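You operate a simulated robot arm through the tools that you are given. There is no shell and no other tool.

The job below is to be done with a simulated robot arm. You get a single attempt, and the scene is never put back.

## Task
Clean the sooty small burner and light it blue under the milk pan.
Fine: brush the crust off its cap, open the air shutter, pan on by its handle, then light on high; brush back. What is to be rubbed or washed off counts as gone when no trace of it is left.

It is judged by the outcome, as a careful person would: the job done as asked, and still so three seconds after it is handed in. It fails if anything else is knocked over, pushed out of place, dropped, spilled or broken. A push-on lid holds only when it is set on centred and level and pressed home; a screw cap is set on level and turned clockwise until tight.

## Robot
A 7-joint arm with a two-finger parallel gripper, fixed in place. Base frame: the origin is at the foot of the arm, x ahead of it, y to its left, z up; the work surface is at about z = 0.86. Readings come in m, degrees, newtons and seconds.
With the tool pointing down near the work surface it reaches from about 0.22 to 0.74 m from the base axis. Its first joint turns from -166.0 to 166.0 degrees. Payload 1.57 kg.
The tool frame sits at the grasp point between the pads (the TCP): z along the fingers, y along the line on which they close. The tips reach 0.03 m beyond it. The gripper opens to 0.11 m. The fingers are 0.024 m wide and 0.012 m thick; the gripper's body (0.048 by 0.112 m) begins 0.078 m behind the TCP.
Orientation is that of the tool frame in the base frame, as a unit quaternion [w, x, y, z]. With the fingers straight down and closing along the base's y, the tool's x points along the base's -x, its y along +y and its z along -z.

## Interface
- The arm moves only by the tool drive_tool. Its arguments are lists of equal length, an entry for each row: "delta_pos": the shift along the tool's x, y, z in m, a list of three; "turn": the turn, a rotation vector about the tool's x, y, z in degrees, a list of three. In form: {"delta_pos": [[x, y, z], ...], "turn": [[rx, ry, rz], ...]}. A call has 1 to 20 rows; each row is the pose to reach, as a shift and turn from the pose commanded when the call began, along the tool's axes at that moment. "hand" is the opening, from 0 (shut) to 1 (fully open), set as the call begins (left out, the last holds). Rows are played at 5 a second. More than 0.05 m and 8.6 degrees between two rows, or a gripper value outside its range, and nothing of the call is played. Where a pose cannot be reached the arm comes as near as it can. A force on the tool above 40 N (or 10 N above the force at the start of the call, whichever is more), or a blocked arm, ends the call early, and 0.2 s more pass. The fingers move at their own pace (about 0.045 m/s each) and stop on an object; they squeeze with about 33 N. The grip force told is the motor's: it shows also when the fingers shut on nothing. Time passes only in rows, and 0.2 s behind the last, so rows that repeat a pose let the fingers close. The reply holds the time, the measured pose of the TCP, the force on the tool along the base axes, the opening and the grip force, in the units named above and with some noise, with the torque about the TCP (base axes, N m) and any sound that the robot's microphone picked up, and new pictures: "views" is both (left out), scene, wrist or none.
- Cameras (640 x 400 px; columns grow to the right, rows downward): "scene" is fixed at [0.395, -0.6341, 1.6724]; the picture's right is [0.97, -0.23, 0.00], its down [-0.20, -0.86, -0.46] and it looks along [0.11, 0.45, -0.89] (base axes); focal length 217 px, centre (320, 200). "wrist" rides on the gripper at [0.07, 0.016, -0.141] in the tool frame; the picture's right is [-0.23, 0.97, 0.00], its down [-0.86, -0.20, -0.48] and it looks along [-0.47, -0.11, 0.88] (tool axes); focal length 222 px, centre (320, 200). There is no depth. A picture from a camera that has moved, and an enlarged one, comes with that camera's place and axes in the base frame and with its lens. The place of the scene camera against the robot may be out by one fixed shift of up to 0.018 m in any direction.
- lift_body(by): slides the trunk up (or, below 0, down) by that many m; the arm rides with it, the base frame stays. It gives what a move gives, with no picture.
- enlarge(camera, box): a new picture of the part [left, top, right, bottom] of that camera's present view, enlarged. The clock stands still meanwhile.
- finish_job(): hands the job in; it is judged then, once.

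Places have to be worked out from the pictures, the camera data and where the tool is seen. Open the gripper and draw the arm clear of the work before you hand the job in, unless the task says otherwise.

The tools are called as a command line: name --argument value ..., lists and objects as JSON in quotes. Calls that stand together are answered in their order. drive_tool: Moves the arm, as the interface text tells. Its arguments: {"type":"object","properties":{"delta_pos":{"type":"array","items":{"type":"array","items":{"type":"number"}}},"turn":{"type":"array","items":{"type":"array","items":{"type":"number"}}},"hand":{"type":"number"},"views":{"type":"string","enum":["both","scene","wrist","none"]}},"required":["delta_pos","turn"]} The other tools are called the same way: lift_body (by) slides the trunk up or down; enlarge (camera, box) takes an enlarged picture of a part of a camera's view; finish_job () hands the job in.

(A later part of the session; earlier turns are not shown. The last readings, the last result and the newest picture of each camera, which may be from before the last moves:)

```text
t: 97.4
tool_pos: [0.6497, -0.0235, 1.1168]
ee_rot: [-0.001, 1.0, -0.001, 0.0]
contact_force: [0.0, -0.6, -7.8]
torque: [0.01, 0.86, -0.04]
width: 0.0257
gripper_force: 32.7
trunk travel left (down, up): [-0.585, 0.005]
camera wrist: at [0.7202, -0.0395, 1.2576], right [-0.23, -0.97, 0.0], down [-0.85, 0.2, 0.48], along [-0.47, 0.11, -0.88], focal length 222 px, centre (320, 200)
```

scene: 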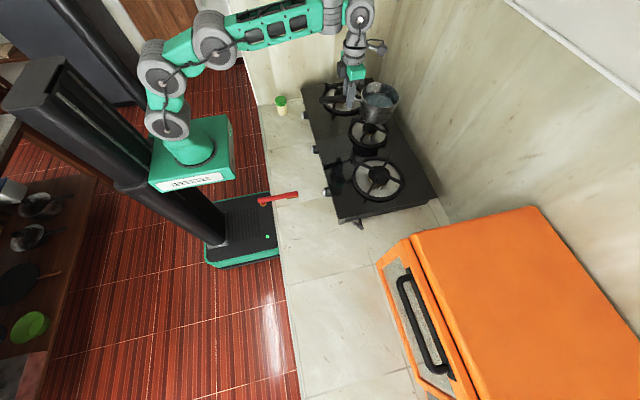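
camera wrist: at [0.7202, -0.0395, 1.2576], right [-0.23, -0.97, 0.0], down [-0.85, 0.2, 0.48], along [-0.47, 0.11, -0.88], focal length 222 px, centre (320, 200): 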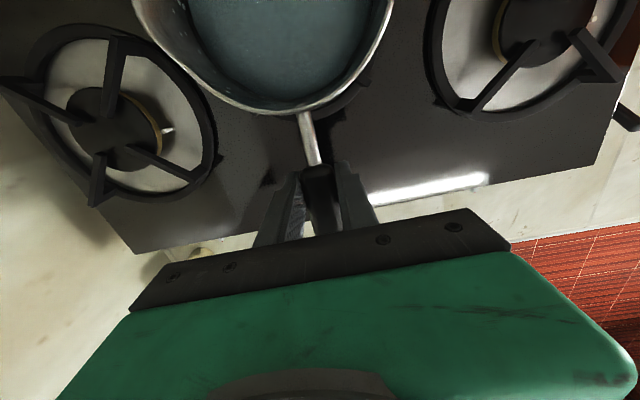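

Centring is good in y, and maybe 5 mm far in x. I correct that slightly and lower onto the bars.

drive_tool --delta_pos '[[-0.002, 0, 0.003], [-0.004, 0, 0.006], [-0.004, 0, 0.01], [-0.004, 0, 0.013]]' --turn '[[0, 0, 0], [0, 0, 0], [0, 0, 0], [0, 0, 0]]' --views "none"

enlarge --camera "scene" --box '[335, 90, 405, 155]'

```text
t: 98.4
tool_pos: [0.6445, -0.0243, 1.1062]
ee_rot: [0.0, 1.0, -0.001, 0.003]
contact_force: [-2.3, 1.1, 5.7]
torque: [-0.01, -1.05, 0.02]
width: 0.0255
gripper_force: 32.1
trunk travel left (down, up): [-0.585, 0.005]
```

```text
6.15 times, centred on (370, 122) of scene
camera zoom: at [0.395, -0.6341, 1.6724], right [0.97, -0.23, 0.0], down [-0.2, -0.86, -0.46], along [0.11, 0.45, -0.89], focal length 1338 px, centre (12, 677)
```

zoom: 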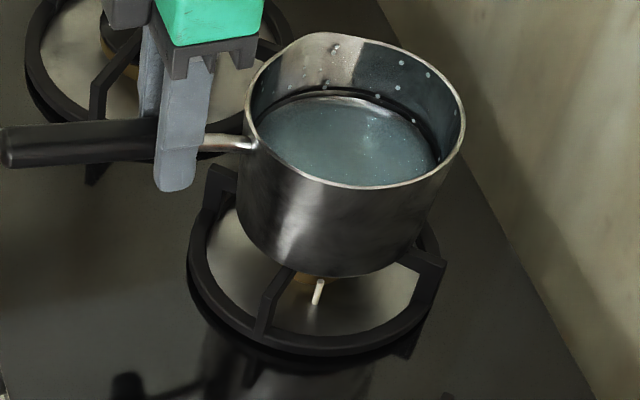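

The pan rests on the trivet (force reversed). I relieve the downward push a little and release the handle.

drive_tool --delta_pos '[[0, 0, -0.001], [0, 0, -0.0015]]' --turn '[[0, 0, 0], [0, 0, 0]]' --views "none"

drive_tool --delta_pos '[[0, 0, 0], [0, 0, 0], [0, 0, 0], [0, 0, 0]]' --turn '[[0, 0, 0], [0, 0, 0], [0, 0, 0], [0, 0, 0]]' --hand 0.6 --views "both"

enlarge --camera "scene" --box '[335, 90, 405, 155]'

```text
t: 99.0
tool_pos: [0.6446, -0.025, 1.106]
ee_rot: [0.0, 1.0, 0.0, 0.0]
contact_force: [4.7, 2.1, 4.9]
torque: [0.0, -0.96, 0.19]
width: 0.0254
gripper_force: 32.7
trunk travel left (down, up): [-0.585, 0.005]
```

```text
t: 100.0
tool_pos: [0.6436, -0.0246, 1.1051]
ee_rot: [-0.001, 1.0, -0.001, -0.001]
contact_force: [0.4, -0.3, 0.2]
torque: [0.01, -0.04, -0.03]
width: 0.0661
gripper_force: 0.1
trunk travel left (down, up): [-0.585, 0.005]
camera wrist: at [0.7144, -0.041, 1.2465], right [-0.23, -0.97, 0.0], down [-0.85, 0.2, 0.48], along [-0.47, 0.11, -0.88], focal length 222 px, centre (320, 200)
```

scene: 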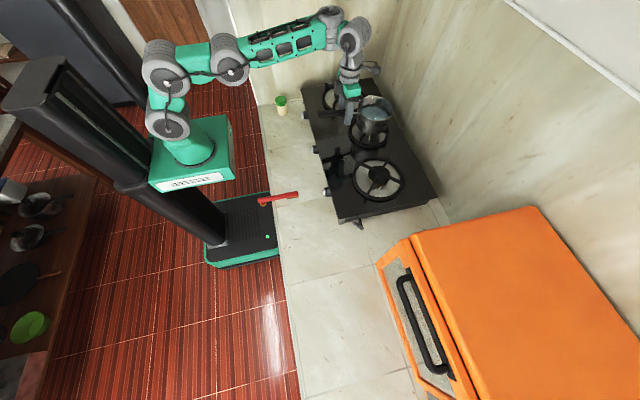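
wrist: 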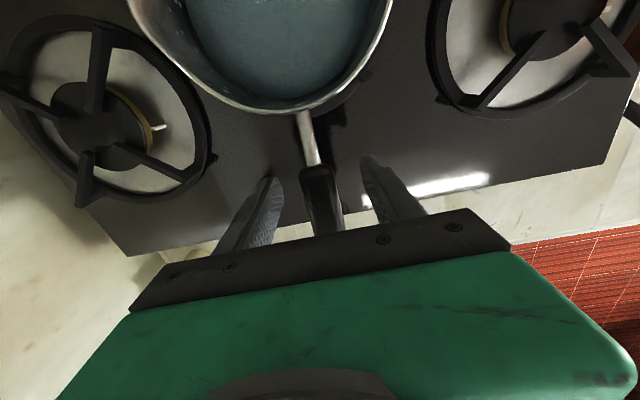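

```text
6.15 times, centred on (370, 122) of scene
camera zoom: at [0.395, -0.6341, 1.6724], right [0.97, -0.23, 0.0], down [-0.2, -0.86, -0.46], along [0.11, 0.45, -0.89], focal length 1338 px, centre (12, 677)
```

zoom: 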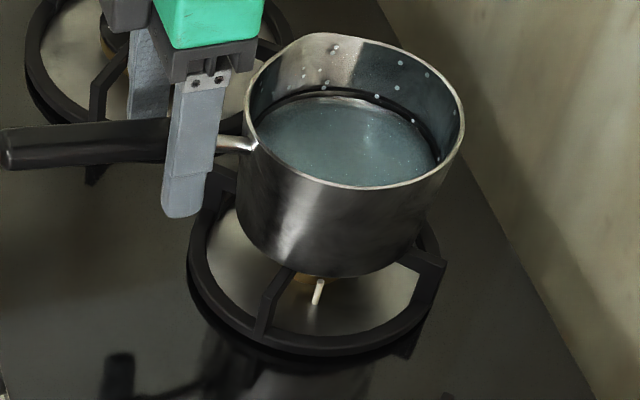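

The pan stands on the trivet. I lift the open fingers straight up off the handle, then retreat and pitch forward to view the control panel.

drive_tool --delta_pos '[[0, 0, -0.03], [0, 0, -0.06], [0, 0, -0.09], [-0.03, 0, -0.11], [-0.07, 0, -0.12], [-0.11, 0, -0.125], [-0.15, 0, -0.125]]' --turn '[[0, 0, 0], [0, 0, 0], [0, 0, 0], [0, 0, 0], [0, 3, 0], [0, 8, 0], [0, 14, 0]]' --views "scene"

lift_body --by -0.2

```text
t: 101.6
tool_pos: [0.4981, -0.0269, 1.2307]
ee_rot: [-0.002, 0.992, 0.0, 0.124]
contact_force: [1.0, 0.1, 0.2]
torque: [0.01, 0.03, -0.02]
width: 0.0658
gripper_force: 0.0
trunk travel left (down, up): [-0.585, 0.005]
```

scene: 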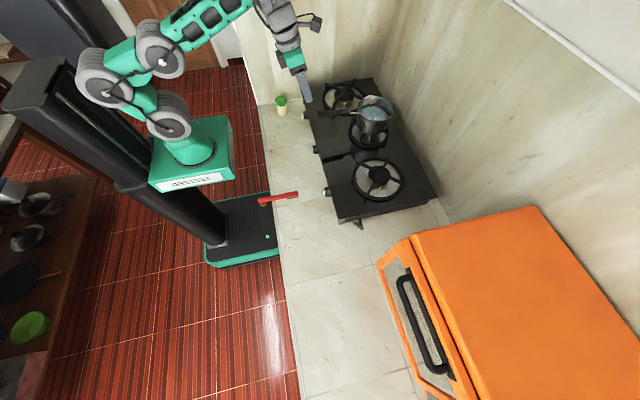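

```text
t: 103.8
tool_pos: [0.498, -0.0265, 1.0301]
ee_rot: [-0.001, 0.993, -0.001, 0.122]
contact_force: [-0.3, 0.0, -0.7]
torque: [0.02, -0.02, -0.04]
width: 0.066
gripper_force: 0.0
trunk travel left (down, up): [-0.385, 0.205]
```

Trunk lowered by 0.2; the hand is clear of the pan handle. I pull back and pitch forward more to look at the knob face.

drive_tool --delta_pos '[[-0.018, 0, -0.01], [-0.036, 0, -0.02], [-0.054, 0, -0.03], [-0.0708, 0, -0.0383], [-0.0708, 0, -0.0383]]' --turn '[[0, 6, 0], [0, 12, 0], [0, 18, 0], [0, 25, 0], [0, 31, 0]]' --views "both"

enlarge --camera "wrist" --box '[200, 80, 440, 220]'

```text
t: 105.0
tool_pos: [0.4793, -0.0241, 1.2038]
ee_rot: [0.008, 0.934, -0.004, 0.358]
contact_force: [-0.7, 0.1, -0.3]
torque: [0.04, -0.03, -0.01]
width: 0.0659
gripper_force: 0.2
out of reach, approached as far as the arm can: row 1, 2, 3, 4, 5
trunk travel left (down, up): [-0.385, 0.205]
camera wrist: at [0.4371, -0.0371, 1.3552], right [-0.18, -0.97, -0.14], down [-0.95, 0.21, -0.22], along [0.24, 0.1, -0.97], focal length 222 px, centre (320, 200)
```

scene: 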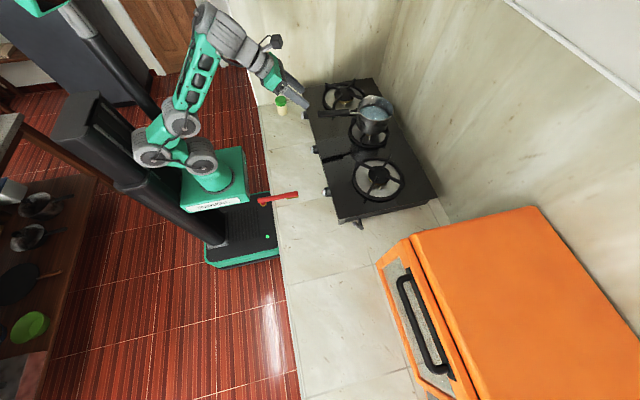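
wrist: 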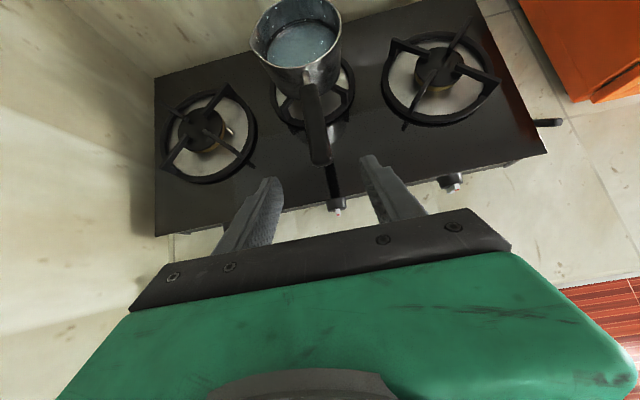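

```text
2.67 times, centred on (320, 150) of wrist
camera zoom: at [0.4371, -0.0371, 1.3552], right [-0.18, -0.97, -0.14], down [-0.95, 0.21, -0.22], along [0.24, 0.1, -0.97], focal length 592 px, centre (320, 333)
```

zoom: 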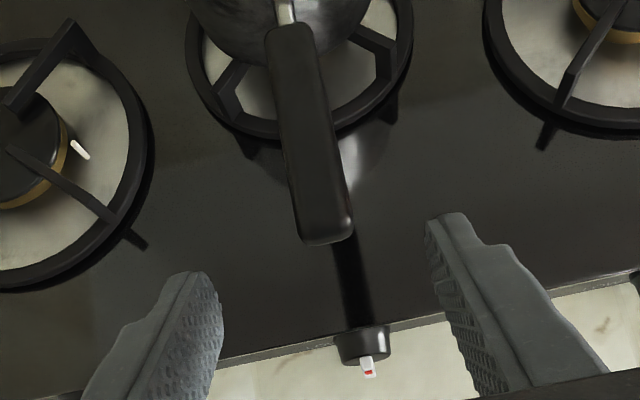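

The arm can hold this pitch only higher up relative to the trunk, so I lower the trunk more; the fingers stay clear in front of the pan handle.

lift_body --by -0.12

drive_tool --delta_pos '[[-0.02, 0, -0.015], [-0.04, 0, -0.03], [-0.055, 0, -0.045]]' --turn '[[0, 4, 0], [0, 8, 0], [0, 12, 0]]' --views "both"

enlarge --camera "wrist" --box '[240, 120, 440, 260]'

```text
t: 106.5
tool_pos: [0.4798, -0.0238, 1.0828]
ee_rot: [0.007, 0.934, -0.004, 0.357]
contact_force: [1.1, -0.2, -0.4]
torque: [0.04, -0.01, 0.01]
width: 0.0658
gripper_force: 0.1
trunk travel left (down, up): [-0.265, 0.325]
```

```text
t: 107.5
tool_pos: [0.4786, -0.0213, 1.0959]
ee_rot: [0.033, 0.923, -0.002, 0.384]
contact_force: [-0.2, 0.8, -0.1]
torque: [0.02, -0.03, -0.03]
width: 0.0662
gripper_force: 0.1
out of reach, approached as far as the arm can: row 1, 2, 3
trunk travel left (down, up): [-0.265, 0.325]
stopped in row 3: the arm was blocked; the commanded pose is now the measured one
camera wrist: at [0.4271, -0.0261, 1.2447], right [-0.19, -0.98, -0.1], down [-0.94, 0.21, -0.28], along [0.3, 0.04, -0.95], focal length 222 px, centre (320, 200)
```

scene: 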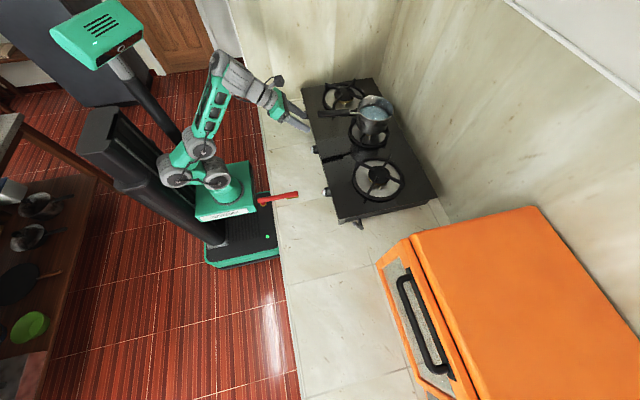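
wrist: 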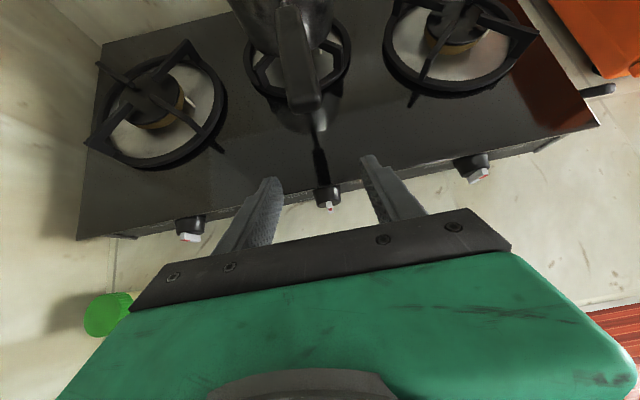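

```text
2.86 times, centred on (340, 190) of wrist
camera zoom: at [0.4271, -0.0261, 1.2447], right [-0.19, -0.98, -0.1], down [-0.94, 0.21, -0.28], along [0.3, 0.04, -0.95], focal length 635 px, centre (263, 229)
```

zoom: 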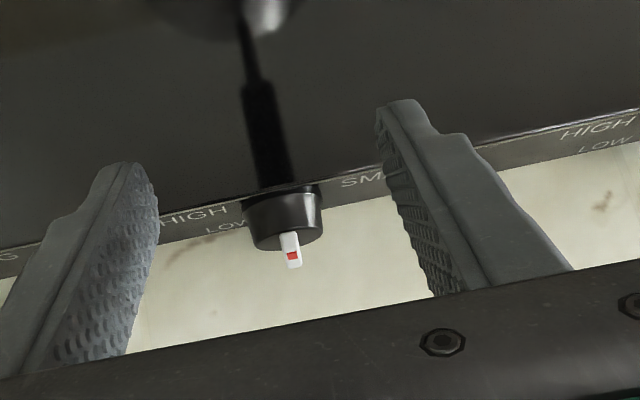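

From here the knob's labels show HIGH at upper-left and LOW below it. I lower the trunk a bit more for a closer look at the knob between the fingers.

lift_body --by -0.08

drive_tool --delta_pos '[[-0.02, 0, 0], [-0.04, 0, 0], [-0.05, 0, 0]]' --turn '[[0, 3, 0], [0, 6, 0], [0, 9, 0]]' --views "both"

enlarge --camera "wrist" --box '[240, 120, 440, 260]'

```text
t: 108.6
tool_pos: [0.4776, -0.0248, 1.0159]
ee_rot: [0.034, 0.924, -0.004, 0.381]
contact_force: [0.2, 0.1, -0.4]
torque: [0.02, 0.03, -0.01]
width: 0.0661
gripper_force: 0.1
trunk travel left (down, up): [-0.185, 0.405]
```

```text
t: 109.6
tool_pos: [0.4817, 0.0145, 1.0436]
ee_rot: [0.047, 0.899, 0.003, 0.435]
contact_force: [-1.3, 0.0, 0.5]
torque: [-0.03, -0.01, 0.01]
width: 0.0658
gripper_force: 0.0
out of reach, approached as far as the arm can: row 1, 2, 3
trunk travel left (down, up): [-0.185, 0.405]
stopped in row 3: the arm was blocked; the commanded pose is now the measured one
camera wrist: at [0.4149, 0.0136, 1.1866], right [-0.18, -0.98, -0.09], down [-0.9, 0.2, -0.39], along [0.4, 0.01, -0.92], focal length 222 px, centre (320, 200)
```

scene: 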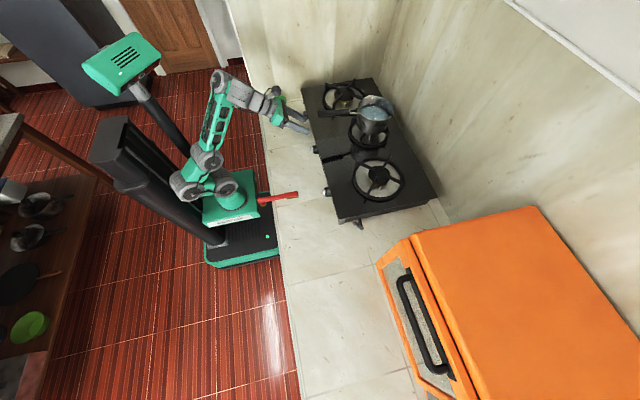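
wrist: 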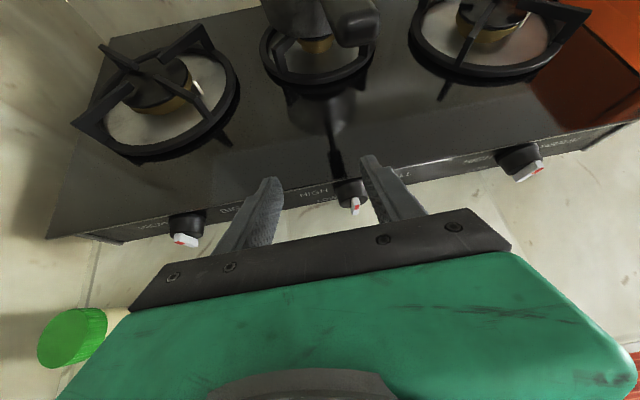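

```text
2.86 times, centred on (340, 190) of wrist
camera zoom: at [0.4149, 0.0136, 1.1866], right [-0.18, -0.98, -0.09], down [-0.9, 0.2, -0.39], along [0.4, 0.01, -0.92], focal length 635 px, centre (263, 229)
```

zoom: 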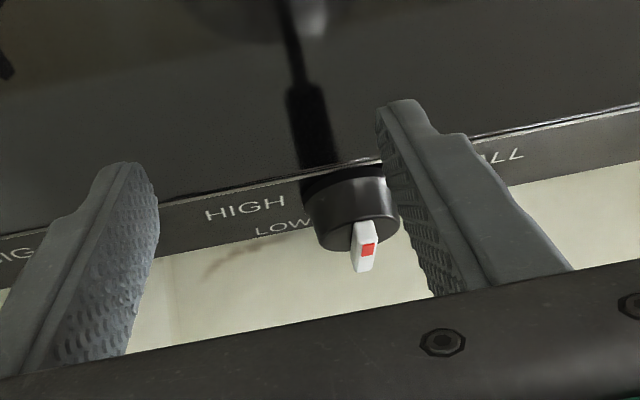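

The knob axis is at about (y -0.022, z 0.930) with its white tab pointing up; HIGH lies about 75° counter-clockwise, LOW about 120°. I close the fingers to use them as a pusher, and first step back/up and to the right of the tab.

drive_tool --delta_pos '[[0.003, 0.015, -0.006], [0.006, 0.03, -0.013], [0.009, 0.045, -0.019], [0.0116, 0.0598, -0.0255]]' --turn '[[1.2, -1.2, 0.6], [2.4, -2.3, 1.2], [3.6, -3.5, 1.8], [4.8, -4.64, 2.46]]' --hand 0 --views "wrist"

```text
t: 110.6
tool_pos: [0.4552, -0.0494, 1.0803]
ee_rot: [-0.003, 0.914, -0.002, 0.405]
contact_force: [-0.1, -0.2, 0.3]
torque: [0.01, -0.01, 0.01]
width: 0.0002
gripper_force: 12.4
trunk travel left (down, up): [-0.185, 0.405]
camera wrist: at [0.3985, -0.0661, 1.2267], right [-0.16, -0.97, -0.18], down [-0.93, 0.2, -0.31], along [0.34, 0.11, -0.93], focal length 222 px, centre (320, 200)
```

wrist: 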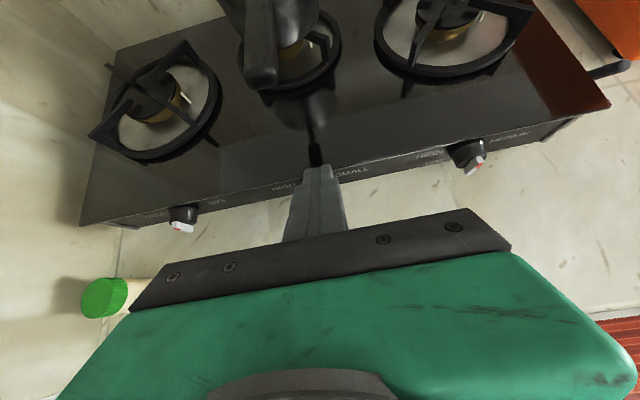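

The pose is clean now (pitch 48°, closed fingers). I lower the trunk so the fingertips come to knob height, still 15 mm in front of the tab.

lift_body --by -0.12

drive_tool --delta_pos '[[0, 0.008, 0]]' --turn '[[0, 0, 0]]' --views "both"

enlarge --camera "wrist" --box '[230, 100, 430, 240]'

enlarge --camera "scene" --box '[280, 120, 360, 170]'

```text
t: 112.1
tool_pos: [0.4555, -0.0494, 0.9599]
ee_rot: [-0.003, 0.914, -0.003, 0.405]
contact_force: [0.4, -0.3, 0.2]
torque: [0.03, 0.01, 0.0]
width: 0.0001
gripper_force: 21.2
trunk travel left (down, up): [-0.065, 0.525]
```

```text
t: 112.5
tool_pos: [0.4572, -0.0572, 0.9596]
ee_rot: [-0.003, 0.914, -0.003, 0.405]
contact_force: [-0.3, -1.2, -0.2]
torque: [-0.03, 0.0, -0.01]
width: 0.0002
gripper_force: 21.1
trunk travel left (down, up): [-0.065, 0.525]
camera wrist: at [0.3985, -0.0735, 1.1062], right [-0.16, -0.97, -0.18], down [-0.93, 0.2, -0.31], along [0.34, 0.11, -0.93], focal length 222 px, centre (320, 200)
```

scene: 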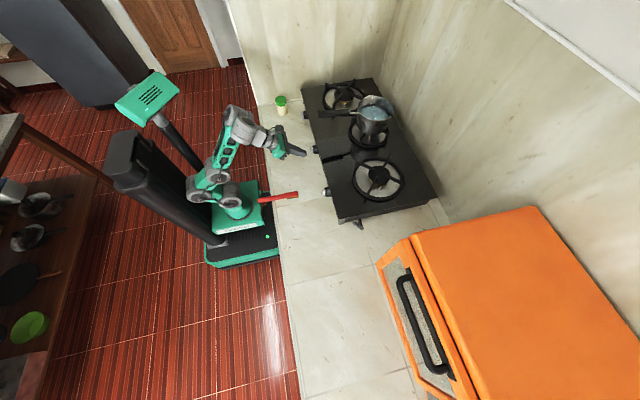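
wrist: 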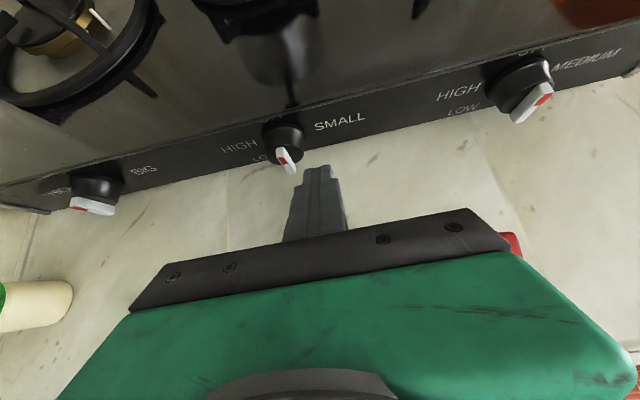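

```text
2.86 times, centred on (330, 170) of wrist
camera zoom: at [0.3985, -0.0735, 1.1062], right [-0.16, -0.97, -0.18], down [-0.93, 0.2, -0.31], along [0.34, 0.11, -0.93], focal length 635 px, centre (291, 286)
```

zoom: 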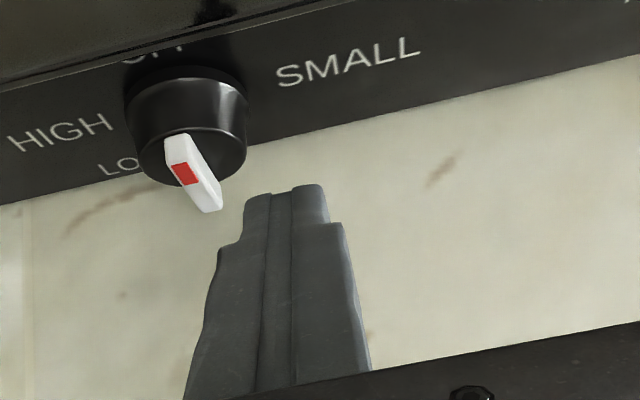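

```text
8.00 times, centred on (320, 145) of scene
camera zoom: at [0.395, -0.6341, 1.6724], right [0.97, -0.23, 0.0], down [-0.2, -0.86, -0.46], along [0.11, 0.45, -0.89], focal length 1739 px, centre (320, 640)
```

zoom: 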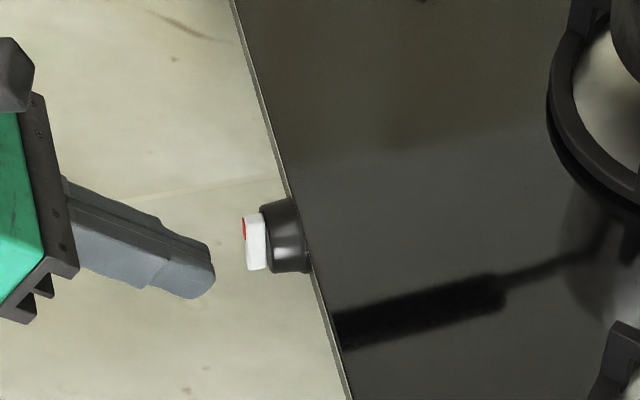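

Clear view: OFF on top (tab points there), HIGH at left, LOW at lower-left. The tab is at about (0.506, -0.027, 0.934). I move the closed fingertips forward beside the tab's right side.

drive_tool --delta_pos '[[0.009, 0, 0.007], [0.0173, 0, 0.0147]]' --turn '[[0, 0, 0], [0, 0, 0]]' --views "wrist"

enlarge --camera "wrist" --box '[230, 100, 430, 240]'

enlarge --camera "scene" --box '[280, 120, 360, 170]'

```text
t: 113.1
tool_pos: [0.4649, -0.0538, 0.9588]
ee_rot: [-0.002, 0.915, -0.003, 0.404]
contact_force: [0.0, -0.4, -0.1]
torque: [-0.03, 0.02, 0.02]
width: 0.0001
gripper_force: 21.0
out of reach, approached as far as the arm can: row 1, 2
trunk travel left (down, up): [-0.065, 0.525]
camera wrist: at [0.4085, -0.0689, 1.1052], right [-0.16, -0.97, -0.17], down [-0.93, 0.2, -0.31], along [0.34, 0.11, -0.94], focal length 222 px, centre (320, 200)
```

wrist: 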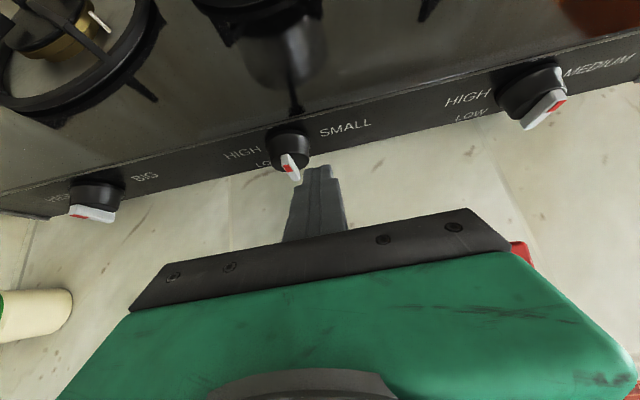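

```text
2.86 times, centred on (330, 170) of wrist
camera zoom: at [0.4085, -0.0689, 1.1052], right [-0.16, -0.97, -0.17], down [-0.93, 0.2, -0.31], along [0.34, 0.11, -0.94], focal length 635 px, centre (291, 286)
```

zoom: 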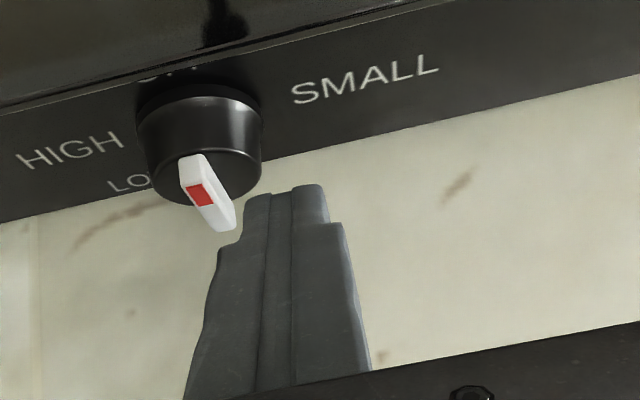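

```text
8.00 times, centred on (320, 145) of scene
camera zoom: at [0.395, -0.6341, 1.6724], right [0.97, -0.23, 0.0], down [-0.2, -0.86, -0.46], along [0.11, 0.45, -0.89], focal length 1739 px, centre (320, 640)
```

zoom: 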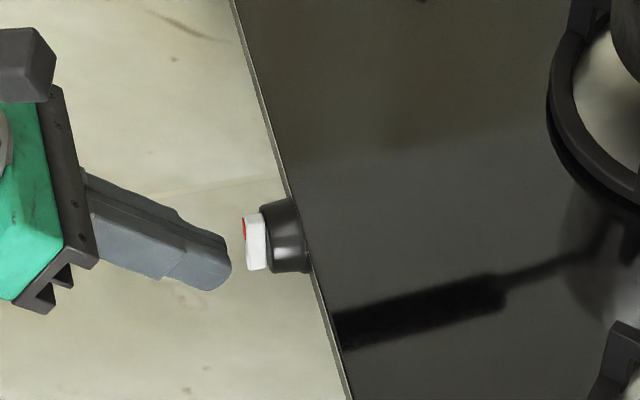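

It stopped short of the forward target. I raise the trunk slightly and approach again from a bit higher.

lift_body --by 0.04

drive_tool --delta_pos '[[0.0, 0.002, 0.008], [-0.004, 0.003, 0.02], [-0.008, 0.003, 0.0345]]' --turn '[[0, 0, 0], [0, 0, 0], [0, 0, 0]]' --views "wrist"

enlarge --camera "wrist" --box '[230, 100, 430, 240]'

```text
t: 114.0
tool_pos: [0.4657, -0.0529, 0.9984]
ee_rot: [-0.002, 0.915, -0.003, 0.404]
contact_force: [0.6, -0.3, 0.5]
torque: [0.0, 0.01, -0.03]
width: 0.0001
gripper_force: 20.6
trunk travel left (down, up): [-0.105, 0.485]
```

```text
t: 114.8
tool_pos: [0.4861, -0.0418, 0.9715]
ee_rot: [0.006, 0.919, -0.009, 0.394]
contact_force: [-0.6, 0.4, 0.2]
torque: [-0.03, 0.01, -0.01]
width: 0.0001
gripper_force: 21.6
out of reach, approached as far as the arm can: row 1, 2, 3
trunk travel left (down, up): [-0.105, 0.485]
camera wrist: at [0.4318, -0.0556, 1.1193], right [-0.18, -0.97, -0.16], down [-0.93, 0.22, -0.29], along [0.32, 0.1, -0.94], focal length 222 px, centre (320, 200)
```

wrist: 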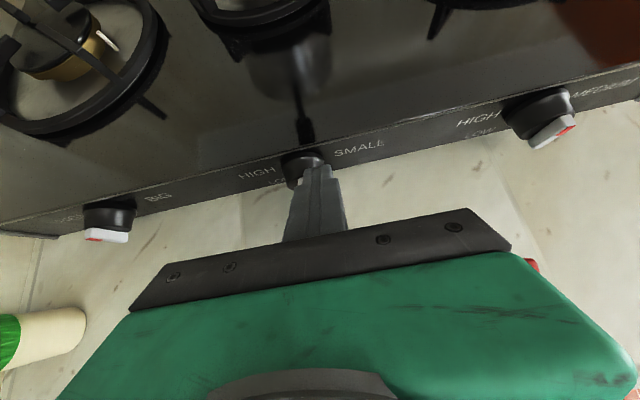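

```text
2.86 times, centred on (330, 170) of wrist
camera zoom: at [0.4318, -0.0556, 1.1193], right [-0.18, -0.97, -0.16], down [-0.93, 0.22, -0.29], along [0.32, 0.1, -0.94], focal length 635 px, centre (291, 286)
```

zoom: 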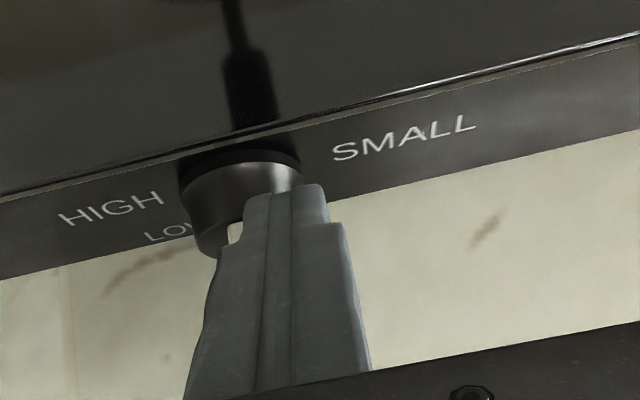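

The arm drifts sideways at this limit. I raise the trunk and use a smaller pitch (33°), which should give freer motion near the knob.

lift_body --by 0.09

drive_tool --delta_pos '[[-0.012, 0.005, 0.002], [-0.022, 0.01, 0.007], [-0.032, 0.014, 0.012], [-0.041, 0.0163, 0.0172]]' --turn '[[0.2, -3.4, -0.2], [0.5, -6.8, -0.4], [0.7, -10.1, -0.6], [0.95, -13.45, -0.8]]' --views "both"

```text
t: 116.0
tool_pos: [0.4844, -0.0415, 1.0638]
ee_rot: [0.003, 0.917, -0.007, 0.399]
contact_force: [0.0, -0.2, 0.6]
torque: [-0.02, 0.02, 0.03]
width: 0.0001
gripper_force: 20.7
trunk travel left (down, up): [-0.195, 0.395]
```

```text
t: 117.0
tool_pos: [0.4609, -0.0558, 1.0266]
ee_rot: [-0.003, 0.957, 0.005, 0.292]
contact_force: [-0.8, -0.3, 0.4]
torque: [0.0, -0.03, -0.05]
width: 0.0
gripper_force: 21.5
trunk travel left (down, up): [-0.195, 0.395]
camera wrist: at [0.4413, -0.0719, 1.1827], right [-0.18, -0.98, -0.13], down [-0.98, 0.19, -0.08], along [0.1, 0.11, -0.99], focal length 222 px, centre (320, 200)
```

scene: 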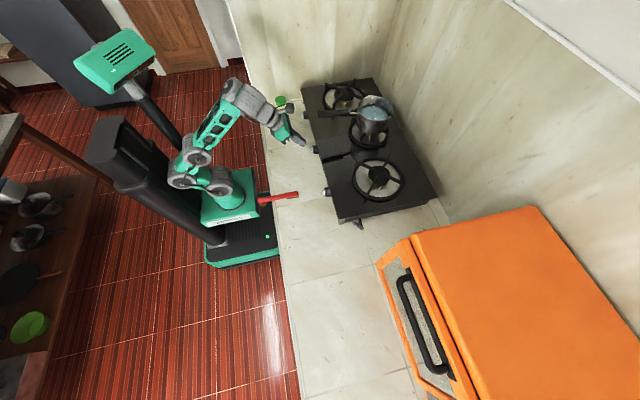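
wrist: 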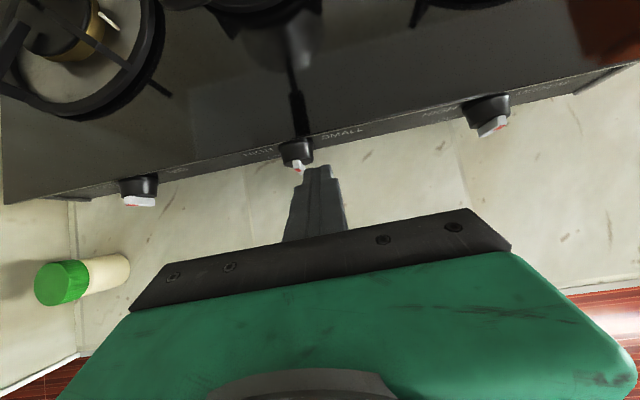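

Good, that pose was reached exactly. I descend to tab height beside it.

drive_tool --delta_pos '[[-0.01, 0, 0.018], [-0.0199, 0, 0.0367], [-0.0175, 0.001, 0.0495], [-0.0147, 0.001, 0.0619]]' --turn '[[0, 0, 0], [0, 0, 0], [0, 0, 0], [0, 0, 0]]' --views "wrist"

enlarge --camera "wrist" --box '[230, 100, 430, 240]'

enlarge --camera "scene" --box '[280, 120, 360, 170]'

```text
t: 118.0
tool_pos: [0.4832, -0.0559, 0.9676]
ee_rot: [-0.003, 0.957, 0.005, 0.292]
contact_force: [-0.8, 0.0, -0.4]
torque: [0.01, 0.0, 0.0]
width: 0.0
gripper_force: 21.3
trunk travel left (down, up): [-0.195, 0.395]
camera wrist: at [0.4635, -0.0722, 1.1238], right [-0.18, -0.98, -0.13], down [-0.98, 0.19, -0.08], along [0.1, 0.11, -0.99], focal length 222 px, centre (320, 200)
```

wrist: 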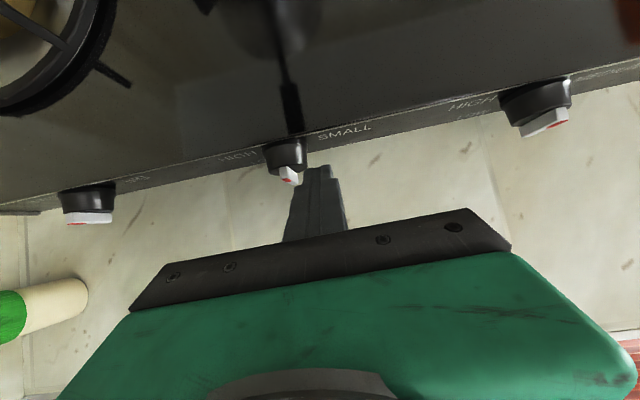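

```text
2.86 times, centred on (330, 170) of wrist
camera zoom: at [0.4635, -0.0722, 1.1238], right [-0.18, -0.98, -0.13], down [-0.98, 0.19, -0.08], along [0.1, 0.11, -0.99], focal length 635 px, centre (291, 286)
```

zoom: 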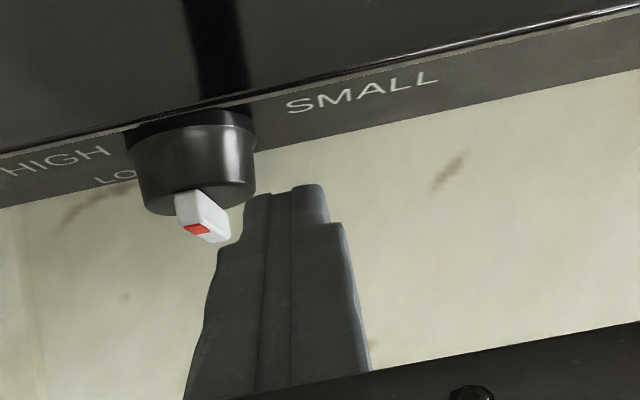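

```text
8.00 times, centred on (320, 145) of scene
camera zoom: at [0.395, -0.6341, 1.6724], right [0.97, -0.23, 0.0], down [-0.2, -0.86, -0.46], along [0.11, 0.45, -0.89], focal length 1739 px, centre (320, 640)
```

zoom: 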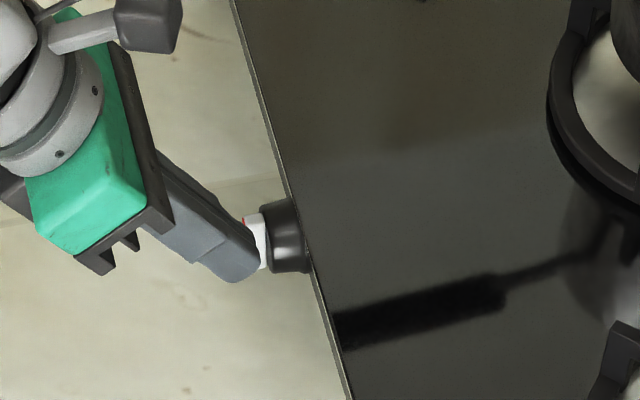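

The fingertips are about 11 mm to the right of the tab, at its upper half. I now push left (+y) in small steps to start turning the knob counter-clockwise.

drive_tool --delta_pos '[[0, -0.006, 0], [0, -0.012, 0], [0, -0.016, 0], [0, -0.019, 0]]' --turn '[[0, 0, 0], [0, 0, 0], [0, 0, 0], [0, 0, 0]]' --views "wrist"

enlarge --camera "wrist" --box '[230, 100, 430, 240]'

enlarge --camera "scene" --box '[280, 120, 360, 170]'

```text
t: 119.0
tool_pos: [0.484, -0.0376, 0.9691]
ee_rot: [-0.003, 0.956, 0.005, 0.292]
contact_force: [-0.2, -0.7, -0.5]
torque: [0.02, 0.01, 0.01]
width: 0.0
gripper_force: 21.8
trunk travel left (down, up): [-0.195, 0.395]
camera wrist: at [0.4635, -0.0533, 1.1246], right [-0.18, -0.98, -0.13], down [-0.98, 0.19, -0.08], along [0.1, 0.11, -0.99], focal length 222 px, centre (320, 200)
```

wrist: 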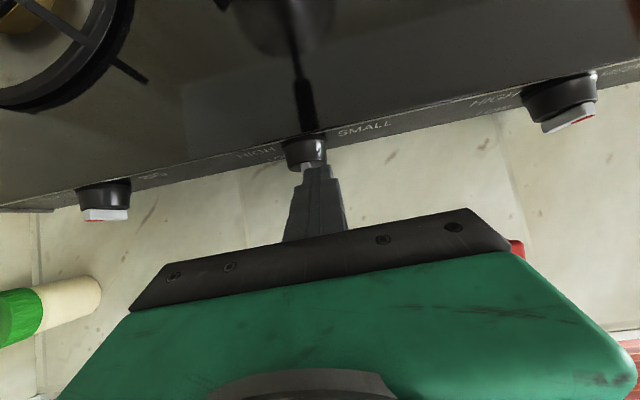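

```text
2.86 times, centred on (330, 170) of wrist
camera zoom: at [0.4635, -0.0533, 1.1246], right [-0.18, -0.98, -0.13], down [-0.98, 0.19, -0.08], along [0.1, 0.11, -0.99], focal length 635 px, centre (291, 286)
```

zoom: 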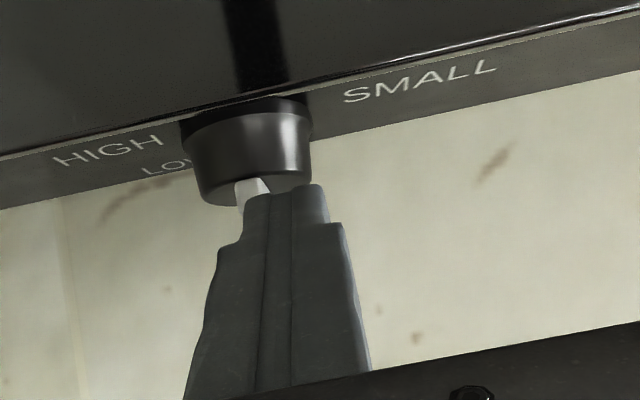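

```text
8.00 times, centred on (320, 145) of scene
camera zoom: at [0.395, -0.6341, 1.6724], right [0.97, -0.23, 0.0], down [-0.2, -0.86, -0.46], along [0.11, 0.45, -0.89], focal length 1739 px, centre (320, 640)
```

zoom: 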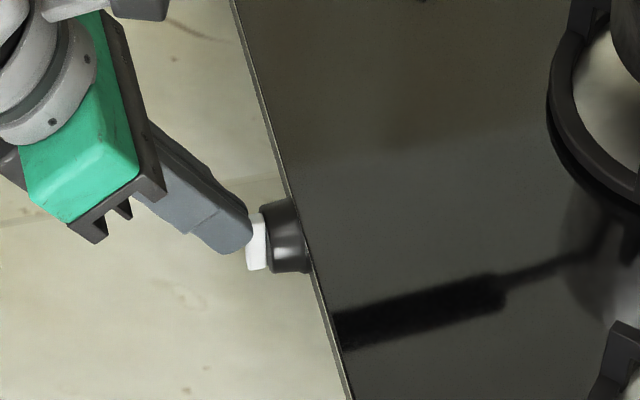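

No contact: the fingertips passed just above/in front of the tab. I go back right, lower by 8 mm and slightly forward, then push again.

drive_tool --delta_pos '[[0, 0.01, 0], [0, 0.019, 0], [-0.0014, 0.019, 0.004], [-0.0028, 0.019, 0.0078]]' --turn '[[0, 0, 0], [0, 0, 0], [0, 0, 0], [0, 0, 0]]' --views "none"

drive_tool --delta_pos '[[0, -0.006, 0], [0, -0.011, 0], [0, -0.014, 0]]' --turn '[[0, 0, 0], [0, 0, 0], [0, 0, 0]]' --views "wrist"

enlarge --camera "wrist" --box '[230, 100, 430, 240]'

enlarge --camera "scene" --box '[280, 120, 360, 170]'

```text
t: 120.0
tool_pos: [0.4841, -0.0565, 0.9653]
ee_rot: [-0.002, 0.957, 0.005, 0.289]
contact_force: [0.5, 0.2, 0.3]
torque: [0.01, -0.01, 0.0]
width: 0.0001
gripper_force: 21.5
out of reach, approached as far as the arm can: row 4
trunk travel left (down, up): [-0.195, 0.395]
```

```text
t: 120.8
tool_pos: [0.4831, -0.0426, 0.9632]
ee_rot: [-0.003, 0.956, 0.004, 0.293]
contact_force: [0.2, 0.3, -0.7]
torque: [-0.02, 0.0, -0.03]
width: 0.0001
gripper_force: 20.9
trunk travel left (down, up): [-0.195, 0.395]
camera wrist: at [0.464, -0.0584, 1.1208], right [-0.18, -0.98, -0.13], down [-0.98, 0.19, -0.08], along [0.1, 0.11, -0.99], focal length 222 px, centre (320, 200)
```

wrist: 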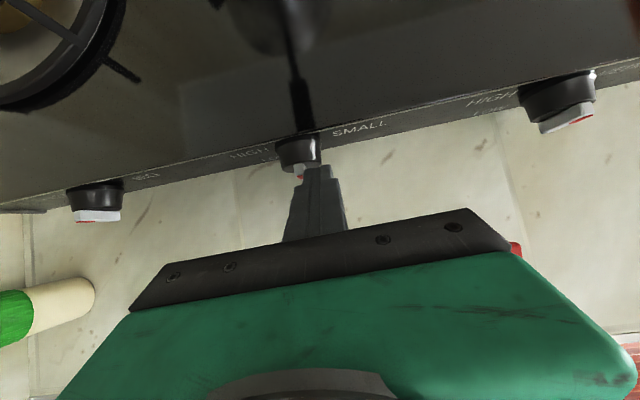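

```text
2.86 times, centred on (330, 170) of wrist
camera zoom: at [0.464, -0.0584, 1.1208], right [-0.18, -0.98, -0.13], down [-0.98, 0.19, -0.08], along [0.1, 0.11, -0.99], focal length 635 px, centre (291, 286)
```

zoom: 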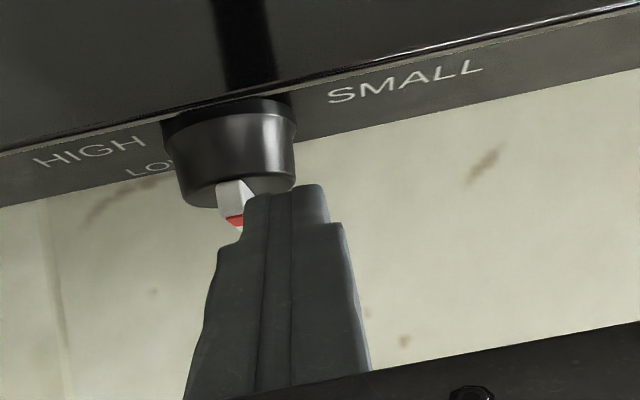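

```text
8.00 times, centred on (320, 145) of scene
camera zoom: at [0.395, -0.6341, 1.6724], right [0.97, -0.23, 0.0], down [-0.2, -0.86, -0.46], along [0.11, 0.45, -0.89], focal length 1739 px, centre (320, 640)
```

zoom: 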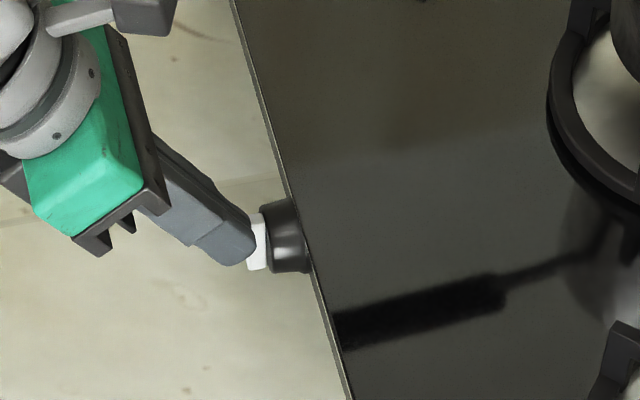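

The fingertip's left edge is right at the tab now. I continue pushing left a few millimetres at a time.

drive_tool --delta_pos '[[0, -0.003, 0], [0, -0.006, 0]]' --turn '[[0, 0, 0], [0, 0, 0]]' --views "wrist"

enlarge --camera "wrist" --box '[230, 100, 430, 240]'

enlarge --camera "scene" --box '[300, 130, 340, 158]'

```text
t: 121.4
tool_pos: [0.4835, -0.0359, 0.9648]
ee_rot: [-0.003, 0.957, 0.006, 0.291]
contact_force: [0.7, -0.7, -0.2]
torque: [0.01, -0.01, -0.01]
width: 0.0
gripper_force: 20.5
trunk travel left (down, up): [-0.195, 0.395]
camera wrist: at [0.4636, -0.0522, 1.1204], right [-0.18, -0.98, -0.13], down [-0.98, 0.19, -0.08], along [0.1, 0.11, -0.99], focal length 222 px, centre (320, 200)
```

wrist: 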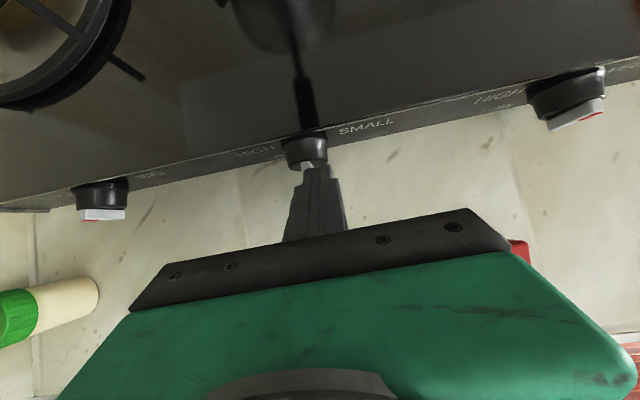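

```text
2.86 times, centred on (330, 170) of wrist
camera zoom: at [0.4636, -0.0522, 1.1204], right [-0.18, -0.98, -0.13], down [-0.98, 0.19, -0.08], along [0.1, 0.11, -0.99], focal length 635 px, centre (291, 286)
```

zoom: 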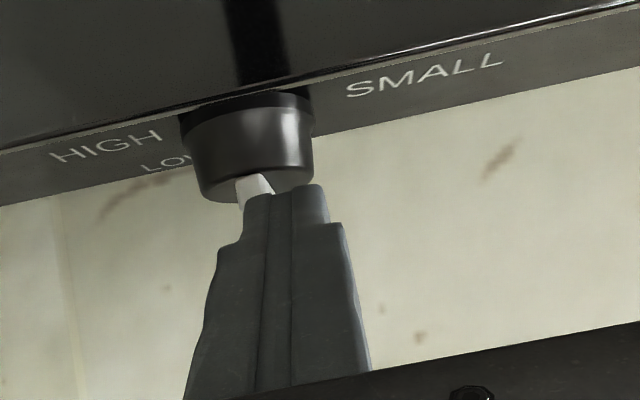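

```text
14.29 times, centred on (320, 144) of scene
camera zoom: at [0.395, -0.6341, 1.6724], right [0.97, -0.23, 0.0], down [-0.2, -0.86, -0.46], along [0.11, 0.45, -0.89], focal length 3106 px, centre (320, 1000)
```

zoom: 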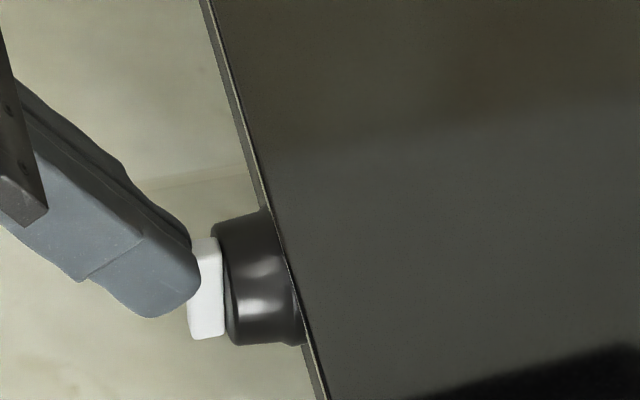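

The fingertip is rounded and still passes in front of the tab. I back off right, drop about 11 mm using the trunk, and move 4 mm further in.

drive_tool --delta_pos '[[0, 0.01, 0], [0, 0.022, 0]]' --turn '[[0, 0, 0], [0, 0, 0]]' --views "none"

lift_body --by -0.03

drive_tool --delta_pos '[[0.008, 0, -0.005], [0.0137, 0, -0.0135]]' --turn '[[0, 0, 0], [0, 0, 0]]' --views "wrist"

enlarge --camera "wrist" --box '[230, 100, 430, 240]'

```text
t: 122.0
tool_pos: [0.4839, -0.0579, 0.9651]
ee_rot: [-0.002, 0.957, 0.005, 0.289]
contact_force: [-0.4, -0.3, 0.7]
torque: [-0.01, 0.0, 0.0]
width: 0.0
gripper_force: 21.5
trunk travel left (down, up): [-0.195, 0.395]
```

```text
t: 122.8
tool_pos: [0.4834, -0.0581, 0.9358]
ee_rot: [-0.002, 0.957, 0.004, 0.289]
contact_force: [-0.1, 0.3, 0.5]
torque: [-0.02, -0.01, -0.02]
width: 0.0001
gripper_force: 20.9
trunk travel left (down, up): [-0.165, 0.425]
```

```text
t: 123.4
tool_pos: [0.4873, -0.0577, 0.9542]
ee_rot: [-0.002, 0.957, 0.005, 0.289]
contact_force: [0.4, -0.5, 0.3]
torque: [0.01, 0.0, -0.01]
width: 0.0
gripper_force: 21.8
trunk travel left (down, up): [-0.165, 0.425]
camera wrist: at [0.4682, -0.0736, 1.1092], right [-0.18, -0.98, -0.13], down [-0.98, 0.19, -0.07], along [0.1, 0.11, -0.99], focal length 222 px, centre (320, 200)
```

wrist: 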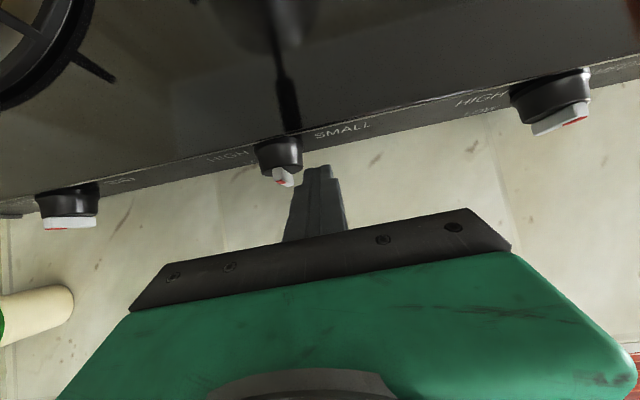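

```text
2.86 times, centred on (330, 170) of wrist
camera zoom: at [0.4682, -0.0736, 1.1092], right [-0.18, -0.98, -0.13], down [-0.98, 0.19, -0.07], along [0.1, 0.11, -0.99], focal length 635 px, centre (291, 286)
```

zoom: 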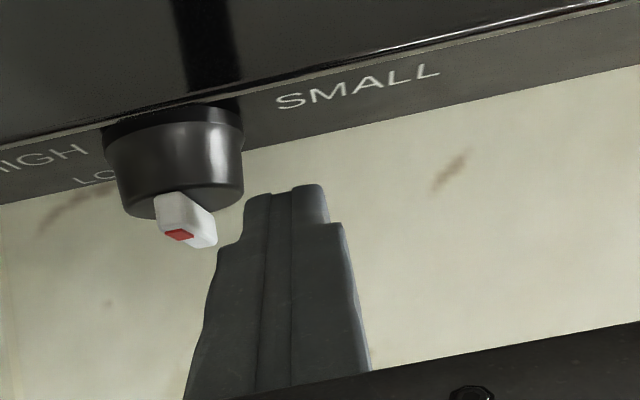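

Better depth. I raise slightly so the push acts on the tab's upper half, then push left.

drive_tool --delta_pos '[[0.0062, 0, -0.0053], [0.0062, -0.008, -0.0053], [0.0062, -0.014, -0.0053], [0.0062, -0.018, -0.0053]]' --turn '[[0, 0, 0], [0, 0, 0], [0, 0, 0], [0, 0, 0]]' --views "wrist"

enlarge --camera "wrist" --box '[230, 100, 430, 240]'

enlarge --camera "scene" --box '[300, 130, 340, 158]'

```text
t: 124.4
tool_pos: [0.4889, -0.0385, 0.9606]
ee_rot: [-0.002, 0.957, 0.005, 0.29]
contact_force: [-0.3, -1.8, 1.3]
torque: [-0.02, 0.01, -0.03]
width: 0.0002
gripper_force: 21.0
trunk travel left (down, up): [-0.165, 0.425]
camera wrist: at [0.4691, -0.055, 1.1174], right [-0.18, -0.98, -0.13], down [-0.98, 0.19, -0.08], along [0.1, 0.11, -0.99], focal length 222 px, centre (320, 200)
```

wrist: 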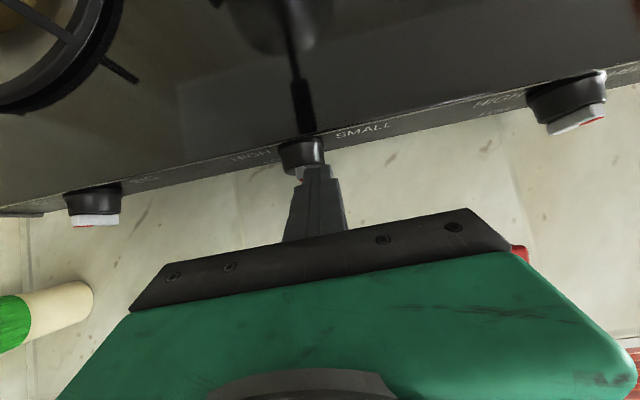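

```text
2.86 times, centred on (330, 170) of wrist
camera zoom: at [0.4691, -0.055, 1.1174], right [-0.18, -0.98, -0.13], down [-0.98, 0.19, -0.08], along [0.1, 0.11, -0.99], focal length 635 px, centre (291, 286)
```

zoom: 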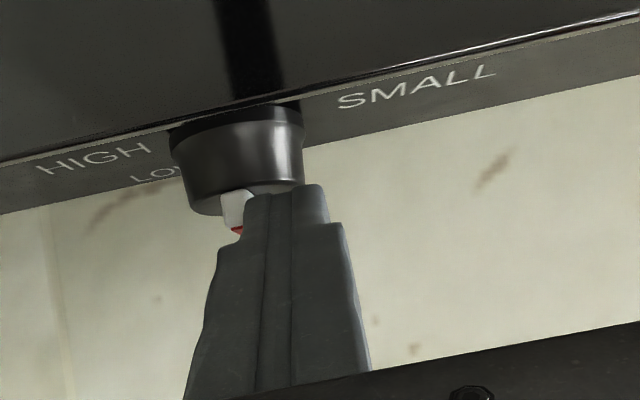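

```text
14.29 times, centred on (320, 144) of scene
camera zoom: at [0.395, -0.6341, 1.6724], right [0.97, -0.23, 0.0], down [-0.2, -0.86, -0.46], along [0.11, 0.45, -0.89], focal length 3106 px, centre (320, 1000)
```

zoom: 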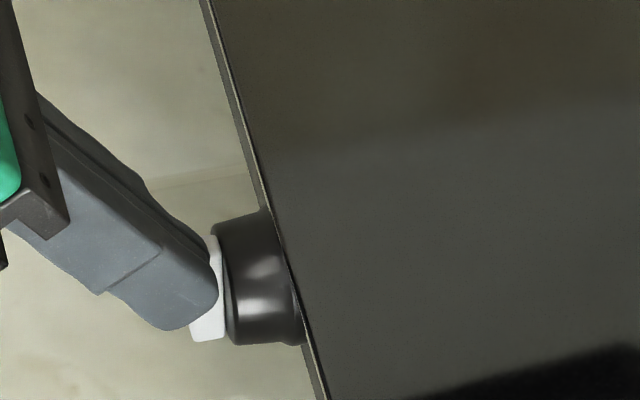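

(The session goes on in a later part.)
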